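You operate a simulated robot arm through the tools that you are given. There is no shell and no other tool. Be economical: measure what you need, move in short steps, check, and stop when the job is done.

You are at the controls of a simulated robot arm. One attempt, no reset.

JOB
Take the bottle marked "slide oil" from the manifold shelf and put it in the inside of the gas scrap tray.
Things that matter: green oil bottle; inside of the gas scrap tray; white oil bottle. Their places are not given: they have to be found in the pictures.

The check looks at the end state, three seconds after you hand in, the way a careful person would. Anything else that was tipped, shoved, dropped, spilled or broken makes it a failure.

ROBOT AND FRAMES
A 7-joint arm with a two-finger parallel gripper, fixed in place. Base frame: the origin is at the foot of the arm, x ahead of it, y to its left, z up; the work surface is at about z = 0.86. Lengths are in m, angles in degrees, forces in N, time in s.
With the tool pointing down near the work surface it reaches from about 0.3 to 0.7 m from the base axis. Its first joint turns from -66.0 to 66.0 degrees. Payload 1.57 kg.
The tool frame sits at the grasp point between the pads (the TCP): z along the fingers, y along the line on which they close. The tips reach 0.03 m beyond it. Largest opening 0.11 m; finger width 0.024, thickness 0.012; the body of the gripper, 0.048 by 0.112 m, starts 0.078 m behind the TCP.
Orientation is that of the tool frame in the base frame, as a unit quaternion [x, y, z, w]. With the fingers straight down and closing along the base's y, the tool's x points along the base's -x, its y along +y and its z along -z.

CONTROLS
- The arm moves only by the tool jog_arm. Its arguments are lists of equal length, an entry for each row: "linear": the shift along the base's x, y, z in mm, a list of three; "spin": the turn about the base's z in degrees. In form: {"linear": [[dx, dy, dz], ...], "spin": [spin, ...]}. A call has 1 to 10 rows; each row shifts and turns the commanded pose from where the row before left it. "claw" is the finger opening in mm, from 0 to 110, set as the call begins (left out, the last holds). A row lasts 0.2 s, in which the tool goes at most 0.05 m and 8.6 degrees; a call with a longer step from one row to the next is refused whole, and so is a gripper value outside its range. Where a pose cannot be reached the arm comes as near as it can. A force on the tool above 40 N (or 10 N above the force at the start of the call, whichever is more), or a blocked arm, ends the call early, and 0.2 s more pass. Each finger travels about 0.108 m/s and halts on what it meets, pressing with about 39 N; the grip force reading is that of the motor and also rises with nothing between the fingers. The clock runs only during rows and for 0.2 s after the last one: add rows that do not move to give the fingers time. The reply holds the time, the measured pose of the TCP, the force on the tool along the base axes, the opening and the grip force, in the units named above and with some noise.
- Cameras (640 x 400 px; columns grow to the right, rows downward): "scene" is fixed at [0.1771, -0.3988, 1.3909]; the picture's right is [0.77, -0.64, 0.00], its down [-0.46, -0.56, -0.68] and it looks along [0.43, 0.53, -0.73] (base axes); focal length 287 px, centre (320, 200). "wrist" rides on the gripper at [-0.036, 0, -0.08] in the tool frame; the picture's right is [0.00, -1.00, 0.00], its down [0.97, 0.00, -0.24] and it looks along [0.24, 0.00, 0.97] (tool axes); focal length 218 px, centre (320, 200).
- capture(camera): a new picture of that camera. No time passes.
- locate(camera, pixels): for up to 12 pixels [column, row] of the newest picture of that camera ("zoom" is the newest enlarged one), the place [x, y, z] in the base frame of the surface seen there, good to about 0.002 m, but the place of the scene camera against the robot may be out by one fixed shift of up to 0.018 m in any direction. No time passes.
- zoom(camera, box): a new picture of the part [left, top, right, bottom] of that camera's present view, enlarged. No time passes.
- finish_job(): hands the job in; it is judged then, once.

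Go step by step. Measure first, check grasps and placings, and put right what went wrong. The budget is 60 turns and 30 pictures, counting those below and the enlarged ones. Unless the task says otherwise, let go and move clear before handing in, and close with one line.

The tools are called after "Emit:" as a command line: name --argument value ..., lists and objects as JSON in quotes. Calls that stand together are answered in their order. jog_arm: Moves the arm, as the interface text tells. Its arguments: {"type":"object","properties":{"linear":{"type":"array","items":{"type":"array","items":{"type":"number"}}},"spin":{"type":"array","items":{"type":"number"}},"claw":{"type":"number"}},"required":["linear","spin"]} The other tools are called the same way: capture (camera) takes a picture; locate (camera, pixels) gives the place of the surface under pixels of a picture; zoom (camera, box) takes an enlarged picture of a part of a camera's view; finish_job () hands the job in.

At the start:

```text
clock: 0.0
position: [0.3516, -0.054, 1.1507]
tcp_rot: [0.0, 1.0, -0.001, 0.0]
force: [0.5, 0.3, 0.2]
width: 0.11
finger_force: 0.0
```

scene: 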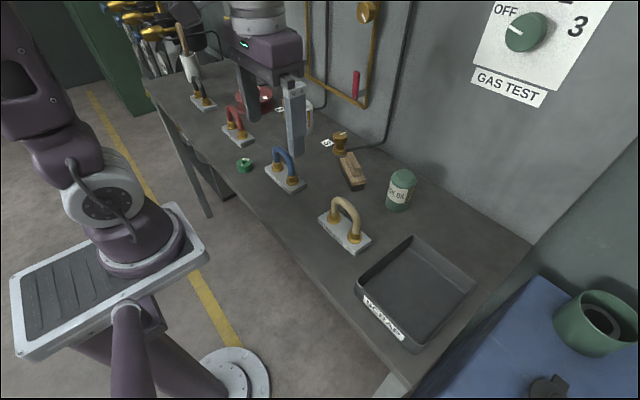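
wrist: 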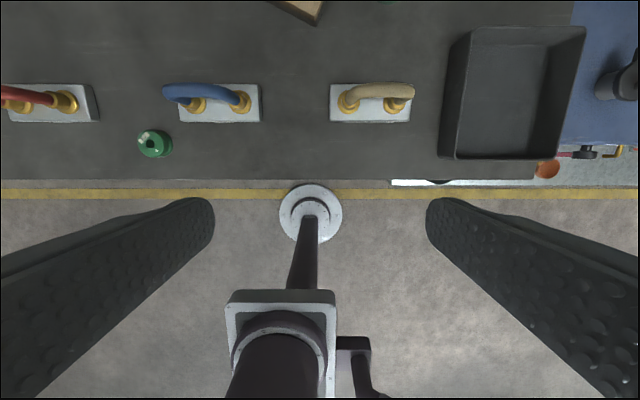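

The scene shows a green bottle at about (400,190) and something white behind the gripper at about (308,115). I'll zoom in on both to read the labels.

Emit:
zoom --camera "scene" --box '[350, 150, 450, 220]'

Emit:
zoom --camera "scene" --box '[230, 70, 370, 160]'

```text
5.71 times, centred on (400, 185) of scene
```

zoom: 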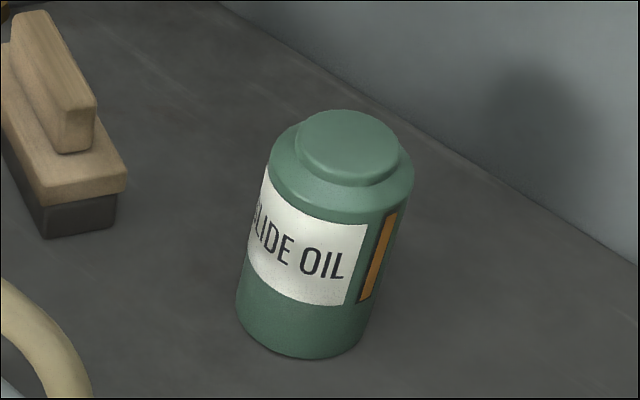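

```text
4.44 times, centred on (300, 115) of scene
```

zoom: 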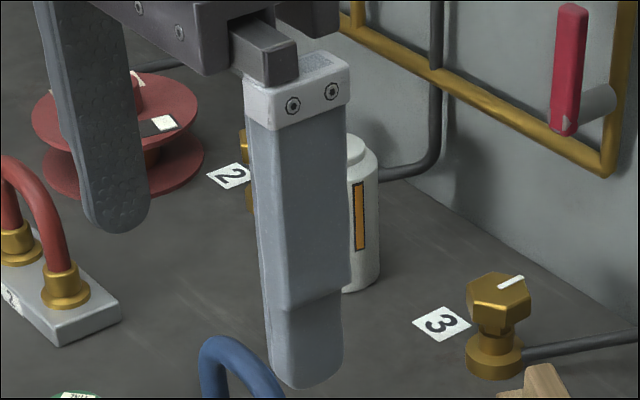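

The green bottle reads "?LIDE OIL", with the first letter cut off, and the white one is hidden by a finger. I'll measure the relevant points, then shift the arm to see the white label.

Emit:
locate --camera "scene" --pixels '[[404, 175], [402, 174], [393, 206], [390, 195], [352, 165], [412, 240], [474, 288], [410, 350], [358, 284], [417, 290], [345, 205], [362, 242]]'

Emit:
locate --camera "wrist" --pixels '[[470, 30], [585, 30], [560, 158], [442, 158], [510, 100], [460, 110], [550, 110], [510, 40], [370, 115], [380, 88], [300, 12], [505, 150]]'

Emit:
jog_arm --linear '[[0, -40, 0], [0, -40, 0], [0, -40, 0], [0, -40, 0]]' --spin '[0, 0, 0, 0]'

```text
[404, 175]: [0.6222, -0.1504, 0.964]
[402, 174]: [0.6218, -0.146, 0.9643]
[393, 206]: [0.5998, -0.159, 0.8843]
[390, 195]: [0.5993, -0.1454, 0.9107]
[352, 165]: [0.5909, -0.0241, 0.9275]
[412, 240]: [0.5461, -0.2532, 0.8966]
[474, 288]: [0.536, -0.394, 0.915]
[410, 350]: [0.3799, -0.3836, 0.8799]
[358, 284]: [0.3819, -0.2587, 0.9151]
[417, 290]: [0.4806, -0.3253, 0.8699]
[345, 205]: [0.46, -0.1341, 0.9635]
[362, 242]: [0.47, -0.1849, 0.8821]
```

```text
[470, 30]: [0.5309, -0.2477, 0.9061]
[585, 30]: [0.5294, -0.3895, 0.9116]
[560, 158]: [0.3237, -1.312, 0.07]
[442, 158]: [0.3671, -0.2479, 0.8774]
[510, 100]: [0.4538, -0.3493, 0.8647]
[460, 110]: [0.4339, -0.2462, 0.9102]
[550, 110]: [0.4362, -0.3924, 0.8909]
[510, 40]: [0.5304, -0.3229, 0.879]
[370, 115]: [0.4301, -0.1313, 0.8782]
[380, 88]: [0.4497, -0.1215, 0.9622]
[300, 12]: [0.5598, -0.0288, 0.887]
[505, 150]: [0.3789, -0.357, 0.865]
```

```text
clock: 1.0
position: [0.3509, -0.2134, 1.1528]
tcp_rot: [0.0, 1.0, 0.0, 0.0]
force: [-0.1, 0.3, -0.8]
width: 0.11
finger_force: 0.1
```

Emit:
zoom --camera "scene" --box '[250, 80, 370, 155]'

Emit:
capture --camera "wrist"

```text
5.33 times, centred on (310, 118) of scene
```

zoom: 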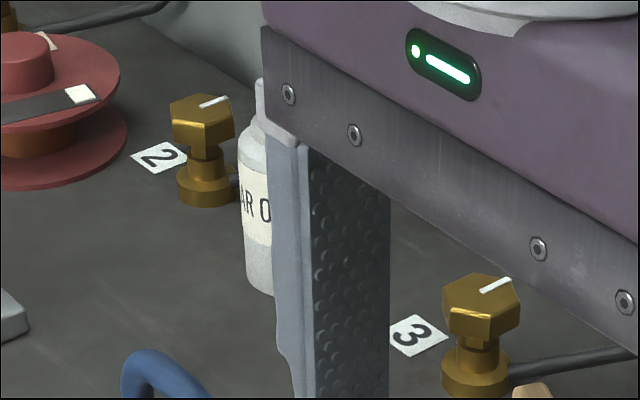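

```text
24 pictures are left
```

wrist: 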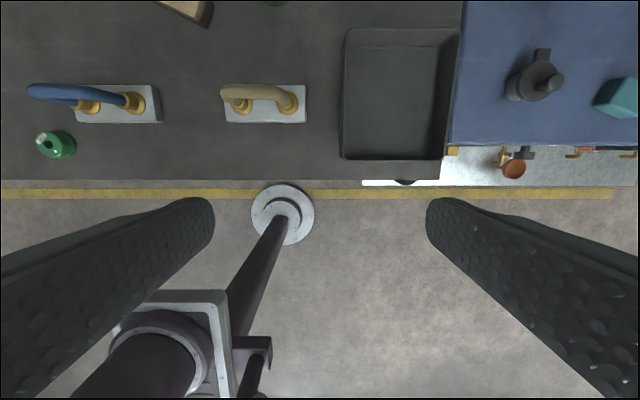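

The white bottle reads "…AR O…" (gear oil), so the green bottle is the slide oil. It sits at about (0.615, -0.15), so I'll move over toward it for a view from the wrist camera.

Emit:
jog_arm --linear '[[40, 15, 0], [40, 15, 0], [40, 15, 0], [40, 15, 0], [40, 0, 0], [0, 0, 0]]' --spin '[0, 0, 0, 0, 0, 0]'

Emit:
capture --camera "wrist"

```text
clock: 2.4
position: [0.5513, -0.1521, 1.1499]
tcp_rot: [0.0, 1.0, 0.0, 0.0]
force: [0.3, 0.3, 0.9]
width: 0.11
finger_force: 0.1
```

```text
23 pictures are left
```

wrist: 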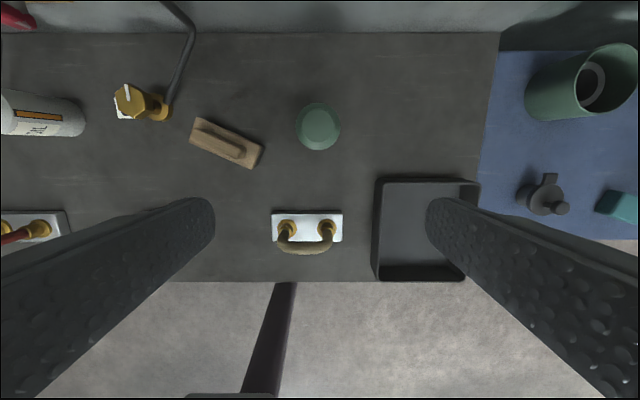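

Emit:
locate --camera "wrist" --pixels '[[319, 122], [297, 126], [339, 126], [319, 104], [319, 148], [262, 160], [240, 132], [320, 15], [320, 40], [319, 138], [404, 225], [378, 200]]'

Emit:
zoom --camera "wrist" --box '[280, 90, 360, 160]'

```text
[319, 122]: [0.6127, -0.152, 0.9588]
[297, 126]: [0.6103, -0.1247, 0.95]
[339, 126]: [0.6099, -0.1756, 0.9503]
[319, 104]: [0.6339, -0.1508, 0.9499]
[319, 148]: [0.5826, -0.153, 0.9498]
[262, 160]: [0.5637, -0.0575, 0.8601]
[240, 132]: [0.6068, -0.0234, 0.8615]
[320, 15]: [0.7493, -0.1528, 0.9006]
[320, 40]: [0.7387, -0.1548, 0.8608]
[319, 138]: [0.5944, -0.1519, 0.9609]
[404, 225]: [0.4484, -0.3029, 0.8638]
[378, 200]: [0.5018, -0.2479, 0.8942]
```

```text
5.71 times, centred on (320, 125) of wrist
```

zoom: 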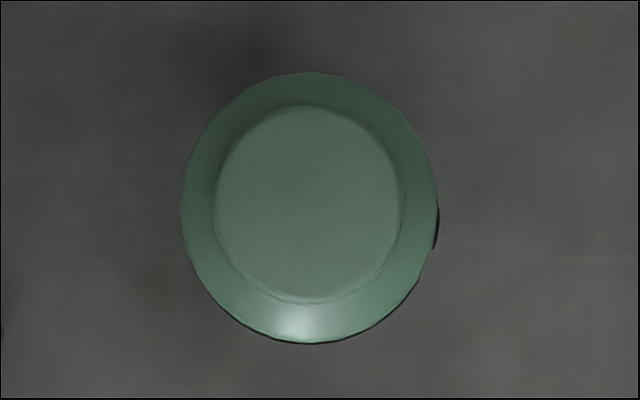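

The wrist camera puts the bottle axis at about (0.608, -0.151), with the top at 0.96 and a diameter of 52 mm. I'll centre above it and descend with the fingers open.

Emit:
jog_arm --linear '[[30, 0, 0], [27, 1, 0], [0, 0, -40], [0, 0, -40], [0, 0, -40], [0, 0, -30], [0, 0, 0]]' --spin '[0, 0, 0, 0, 0, 0, 0]' --claw 110

Emit:
capture --camera "wrist"

```text
clock: 4.0
position: [0.6069, -0.1524, 1.0011]
tcp_rot: [0.0, 1.0, 0.0, 0.0]
force: [-0.2, -0.4, -0.3]
width: 0.1101
finger_force: 0.1
```

```text
21 pictures are left
```

wrist: 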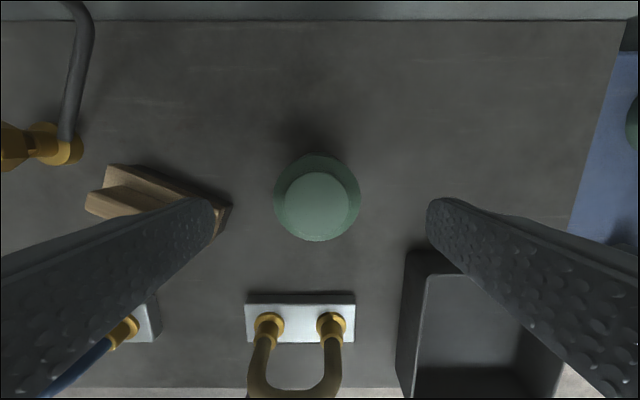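

The bottle is centred between the fingers at (317,198). I'll narrow the opening to 90 mm for more clearance from the brush and descend to the grasp height.

Emit:
jog_arm --linear '[[0, 0, 0], [0, 1, -30], [0, 0, -30], [0, 0, -25], [0, 0, 0]]' --spin '[0, 0, 0, 0, 0]' --claw 90

Emit:
capture --camera "wrist"

```text
clock: 5.2
position: [0.6061, -0.1511, 0.9149]
tcp_rot: [0.0, 1.0, 0.0, 0.0]
force: [-0.1, 0.9, 0.2]
width: 0.0899
finger_force: 0.0
```

```text
20 pictures are left
```

wrist: 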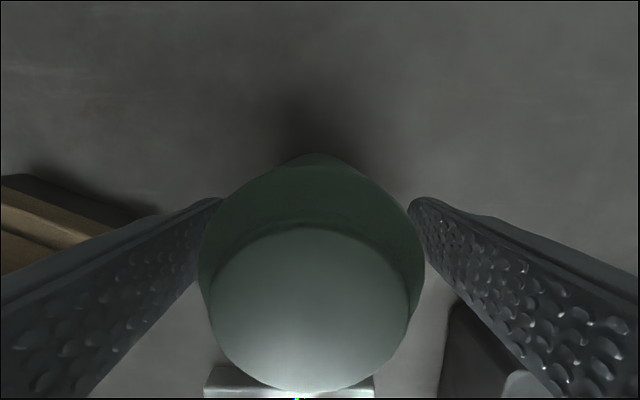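

The bottle stands between the pads and nothing is touching it. I'll close on it now.

Emit:
jog_arm --linear '[[0, 0, 0], [0, 0, 0], [0, 0, 0], [0, 0, 0]]' --spin '[0, 0, 0, 0]' --claw 0

```text
clock: 6.2
position: [0.6064, -0.1519, 0.9151]
tcp_rot: [0.0, 1.0, -0.001, 0.0]
force: [-0.7, 0.0, 0.1]
width: 0.0551
finger_force: 39.0
```

The fingers stopped at 55 mm with 39 N, so the bottle is held. I'll lift it straight up.

Emit:
jog_arm --linear '[[0, 0, 15], [0, 0, 30], [0, 0, 40], [0, 0, 45], [0, 0, 0]]' --spin '[0, 0, 0, 0, 0]'

Emit:
capture --camera "scene"

```text
clock: 7.4
position: [0.6076, -0.1505, 1.0465]
tcp_rot: [0.0, 1.0, 0.0, 0.0]
force: [0.5, -1.0, -1.0]
width: 0.0549
finger_force: 39.1
```

```text
19 pictures are left
```

scene: 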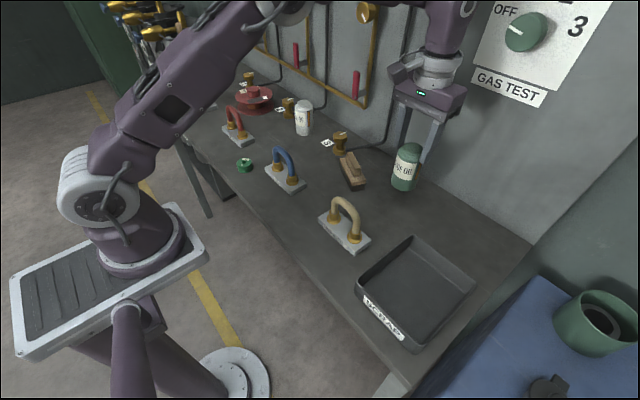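

The bottle is lifted cleanly and nothing else has been disturbed. I'll move over the tray centre at about (0.453, -0.320).

Emit:
jog_arm --linear '[[-15, -20, 0], [-28, -30, 0], [-30, -33, 0], [-30, -33, 0], [-30, -33, 0], [-20, -20, 0], [0, 0, 0]]' --spin '[0, 0, 0, 0, 0, 0, 0]'

Emit:
capture --camera "wrist"

Emit:
capture --camera "scene"

```text
clock: 9.0
position: [0.4549, -0.3206, 1.0439]
tcp_rot: [0.0, 1.0, 0.0, 0.0]
force: [-0.1, -0.4, -1.2]
width: 0.0546
finger_force: 39.3
```

```text
18 pictures are left
```

wrist: 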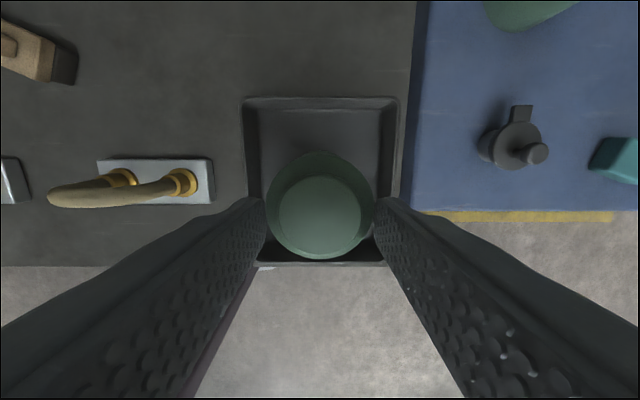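

```text
17 pictures are left
```

scene: 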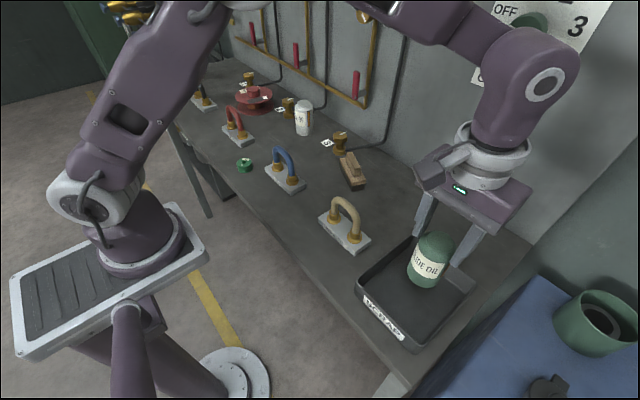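

The bottle is above the tray. I'll check the rim and floor positions before lowering it.

Emit:
locate --camera "wrist" --pixels '[[247, 140], [397, 140], [320, 101], [320, 262], [275, 130], [370, 130], [320, 120], [264, 145], [382, 145]]'

```text
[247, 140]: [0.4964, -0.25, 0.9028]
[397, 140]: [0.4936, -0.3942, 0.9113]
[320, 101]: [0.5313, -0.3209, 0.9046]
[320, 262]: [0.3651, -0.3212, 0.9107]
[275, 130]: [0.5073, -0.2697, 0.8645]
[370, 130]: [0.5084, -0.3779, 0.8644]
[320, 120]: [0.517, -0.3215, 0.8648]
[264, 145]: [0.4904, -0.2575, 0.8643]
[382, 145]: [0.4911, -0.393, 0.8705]
```

The floor is at z≈0.8645 and the tray is centred at about (0.449, -0.322), so the bottle should touch down at TCP z≈0.919. I'll lower to just above that.

Emit:
jog_arm --linear '[[-3, -1, -30], [0, 0, -35], [0, 0, -30], [0, 0, -20], [0, 0, -6], [0, 0, 0]]' --spin '[0, 0, 0, 0, 0, 0]'

```text
clock: 9.7
position: [0.453, -0.3248, 0.9748]
tcp_rot: [0.0, 1.0, -0.002, 0.003]
force: [0.5, 1.1, 6.8]
width: 0.0548
finger_force: 38.4
stopped in row 3: the force on the tool passed its limit (the readings are from after the stop); the commanded pose is now the measured one
```

The descent stopped early at z=0.975 on force. I'll look for what was touched.

Emit:
capture --camera "wrist"

Emit:
capture --camera "scene"

```text
16 pictures are left
```

wrist: 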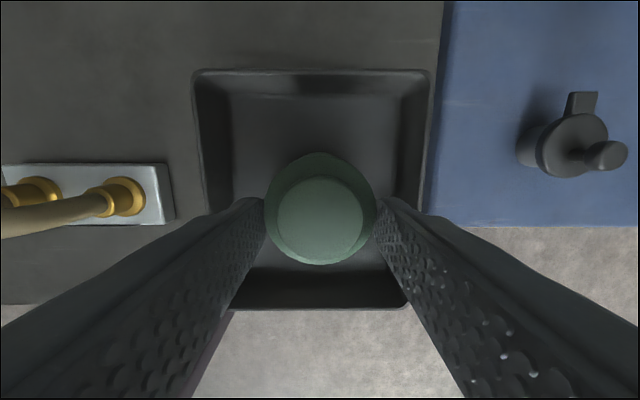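

```text
15 pictures are left
```

scene: 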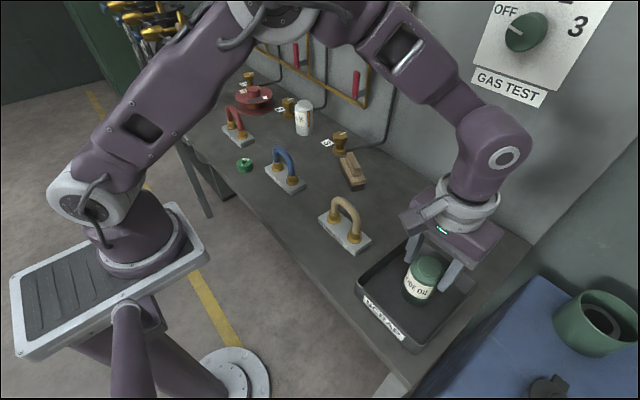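

Nothing visible is touching around the bottle or tray. I'll check that the elbow is clear of the wall and do a small probe downward.

Emit:
jog_arm --linear '[[0, 0, 0], [0, 0, -4], [0, 0, -4], [0, 0, 0]]' --spin '[0, 0, 0, 0]'

Emit:
locate --camera "scene" --pixels '[[300, 18], [265, 10], [365, 40], [420, 90], [350, 20], [404, 292], [420, 262], [200, 80], [415, 180]]'

```text
clock: 10.3
position: [0.4548, -0.3259, 0.9742]
tcp_rot: [-0.001, 1.0, -0.005, 0.006]
force: [-1.7, 1.7, 8.2]
width: 0.0549
finger_force: 38.9
stopped in row 3: the force on the tool passed its limit (the readings are from after the stop); the commanded pose is now the measured one
```

```text
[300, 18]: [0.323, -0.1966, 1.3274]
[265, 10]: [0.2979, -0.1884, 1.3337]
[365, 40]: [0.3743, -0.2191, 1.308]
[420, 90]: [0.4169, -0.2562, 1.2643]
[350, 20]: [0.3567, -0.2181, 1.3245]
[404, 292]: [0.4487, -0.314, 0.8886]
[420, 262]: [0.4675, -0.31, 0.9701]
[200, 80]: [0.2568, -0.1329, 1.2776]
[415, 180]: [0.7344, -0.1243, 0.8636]
```

The bottle has slipped down in the grip: its top reads z≈0.97 and its lower side z≈0.889. That means it is already standing on the tray floor and held near its shoulder. I'll zoom in to check that it is upright.

Emit:
zoom --camera "scene" --box '[350, 210, 500, 330]'

Emit:
zoom --camera "wrist" --box '[180, 60, 460, 320]'

```text
3.33 times, centred on (425, 270) of scene
```

zoom: 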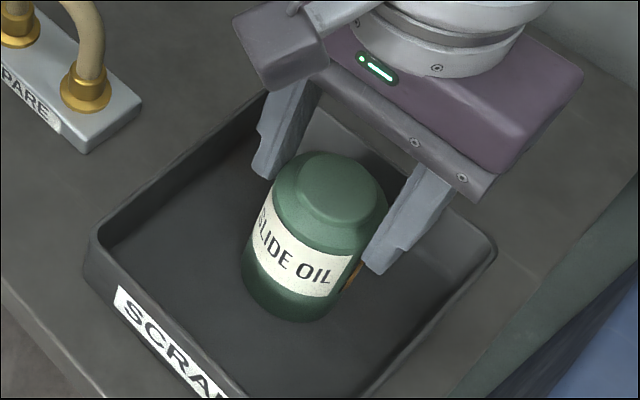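

```text
1.54 times, centred on (320, 190) of wrist
```

zoom: 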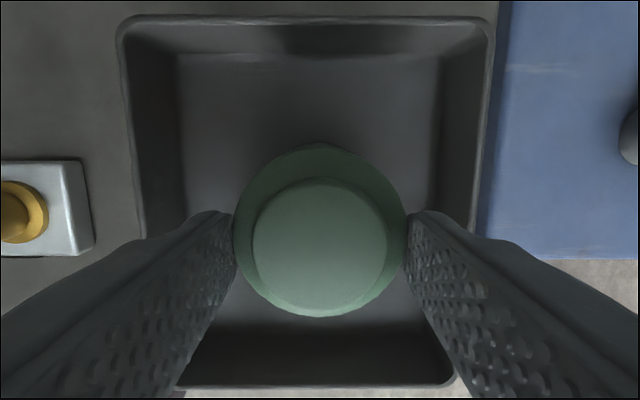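

The bottle is inside the tray and its axis follows the vertical vanishing direction, so it looks upright. I'll check the level of the cap top before releasing.

Emit:
locate --camera "zoom" --pixels '[[265, 245], [375, 245], [320, 190], [320, 290], [320, 240], [320, 310], [320, 155], [245, 230], [398, 230]]'

```text
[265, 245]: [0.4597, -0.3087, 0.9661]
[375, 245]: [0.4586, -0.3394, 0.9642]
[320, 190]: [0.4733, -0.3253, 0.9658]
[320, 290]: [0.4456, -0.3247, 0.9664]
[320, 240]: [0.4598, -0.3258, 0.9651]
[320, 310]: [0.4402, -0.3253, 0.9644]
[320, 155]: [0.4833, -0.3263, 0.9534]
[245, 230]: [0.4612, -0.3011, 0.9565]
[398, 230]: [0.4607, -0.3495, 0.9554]
```

The cap top is level at z≈0.965, which is the floor plus the bottle height, so it is standing upright on the tray floor. I'll open partway to release it.

Emit:
jog_arm --linear '[[0, 0, 0], [0, 0, 0], [0, 0, 0]]' --spin '[0, 0, 0]' --claw 80

Emit:
capture --camera "wrist"

```text
clock: 11.2
position: [0.4541, -0.3241, 0.9738]
tcp_rot: [-0.001, 1.0, -0.004, 0.005]
force: [-0.2, 1.0, -0.3]
width: 0.08
finger_force: 0.0
```

```text
12 pictures are left
```

wrist: 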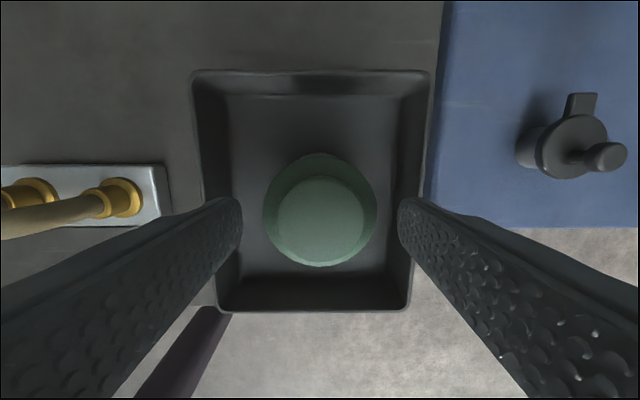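

The bottle is free of both fingers and standing. I'll rise straight up, move clear and check.

Emit:
jog_arm --linear '[[0, 0, 20], [0, 0, 40], [0, 0, 40], [0, 0, 40], [0, 40, 10], [0, 40, 0], [0, 40, 0], [0, 0, 0]]' --spin '[0, 0, 0, 0, 0, 0, 0, 0]'

Emit:
capture --camera "scene"

Emit:
capture --camera "wrist"

```text
clock: 12.9
position: [0.4561, -0.2049, 1.124]
tcp_rot: [-0.001, 1.0, -0.004, 0.005]
force: [0.3, -0.3, 1.3]
width: 0.08
finger_force: 0.0
```

```text
11 pictures are left
```

scene: 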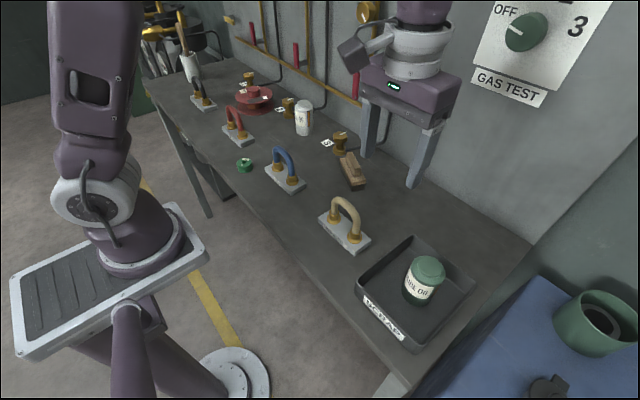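

```text
10 pictures are left
```

wrist: 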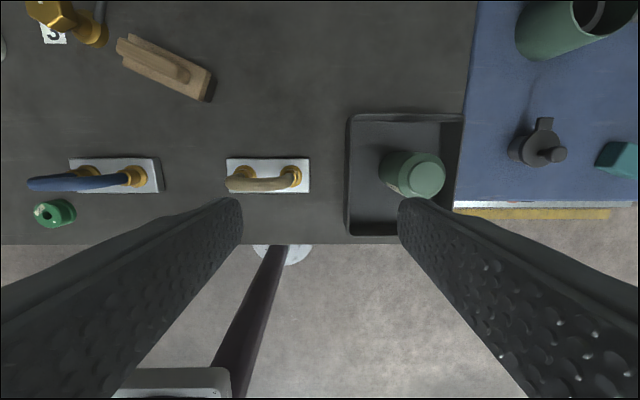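

The slide oil bottle stands upright inside the scrap tray at scene pixel (424,280). The arm is clear and everything else is where it was, so I'm handing in.

Emit:
finish_job

```text
The job is handed in.
```

The green "slide oil" bottle is standing upright inside the scrap tray; it slipped down in the grip on the way but reached the tray floor without tipping, and nothing else was moved.
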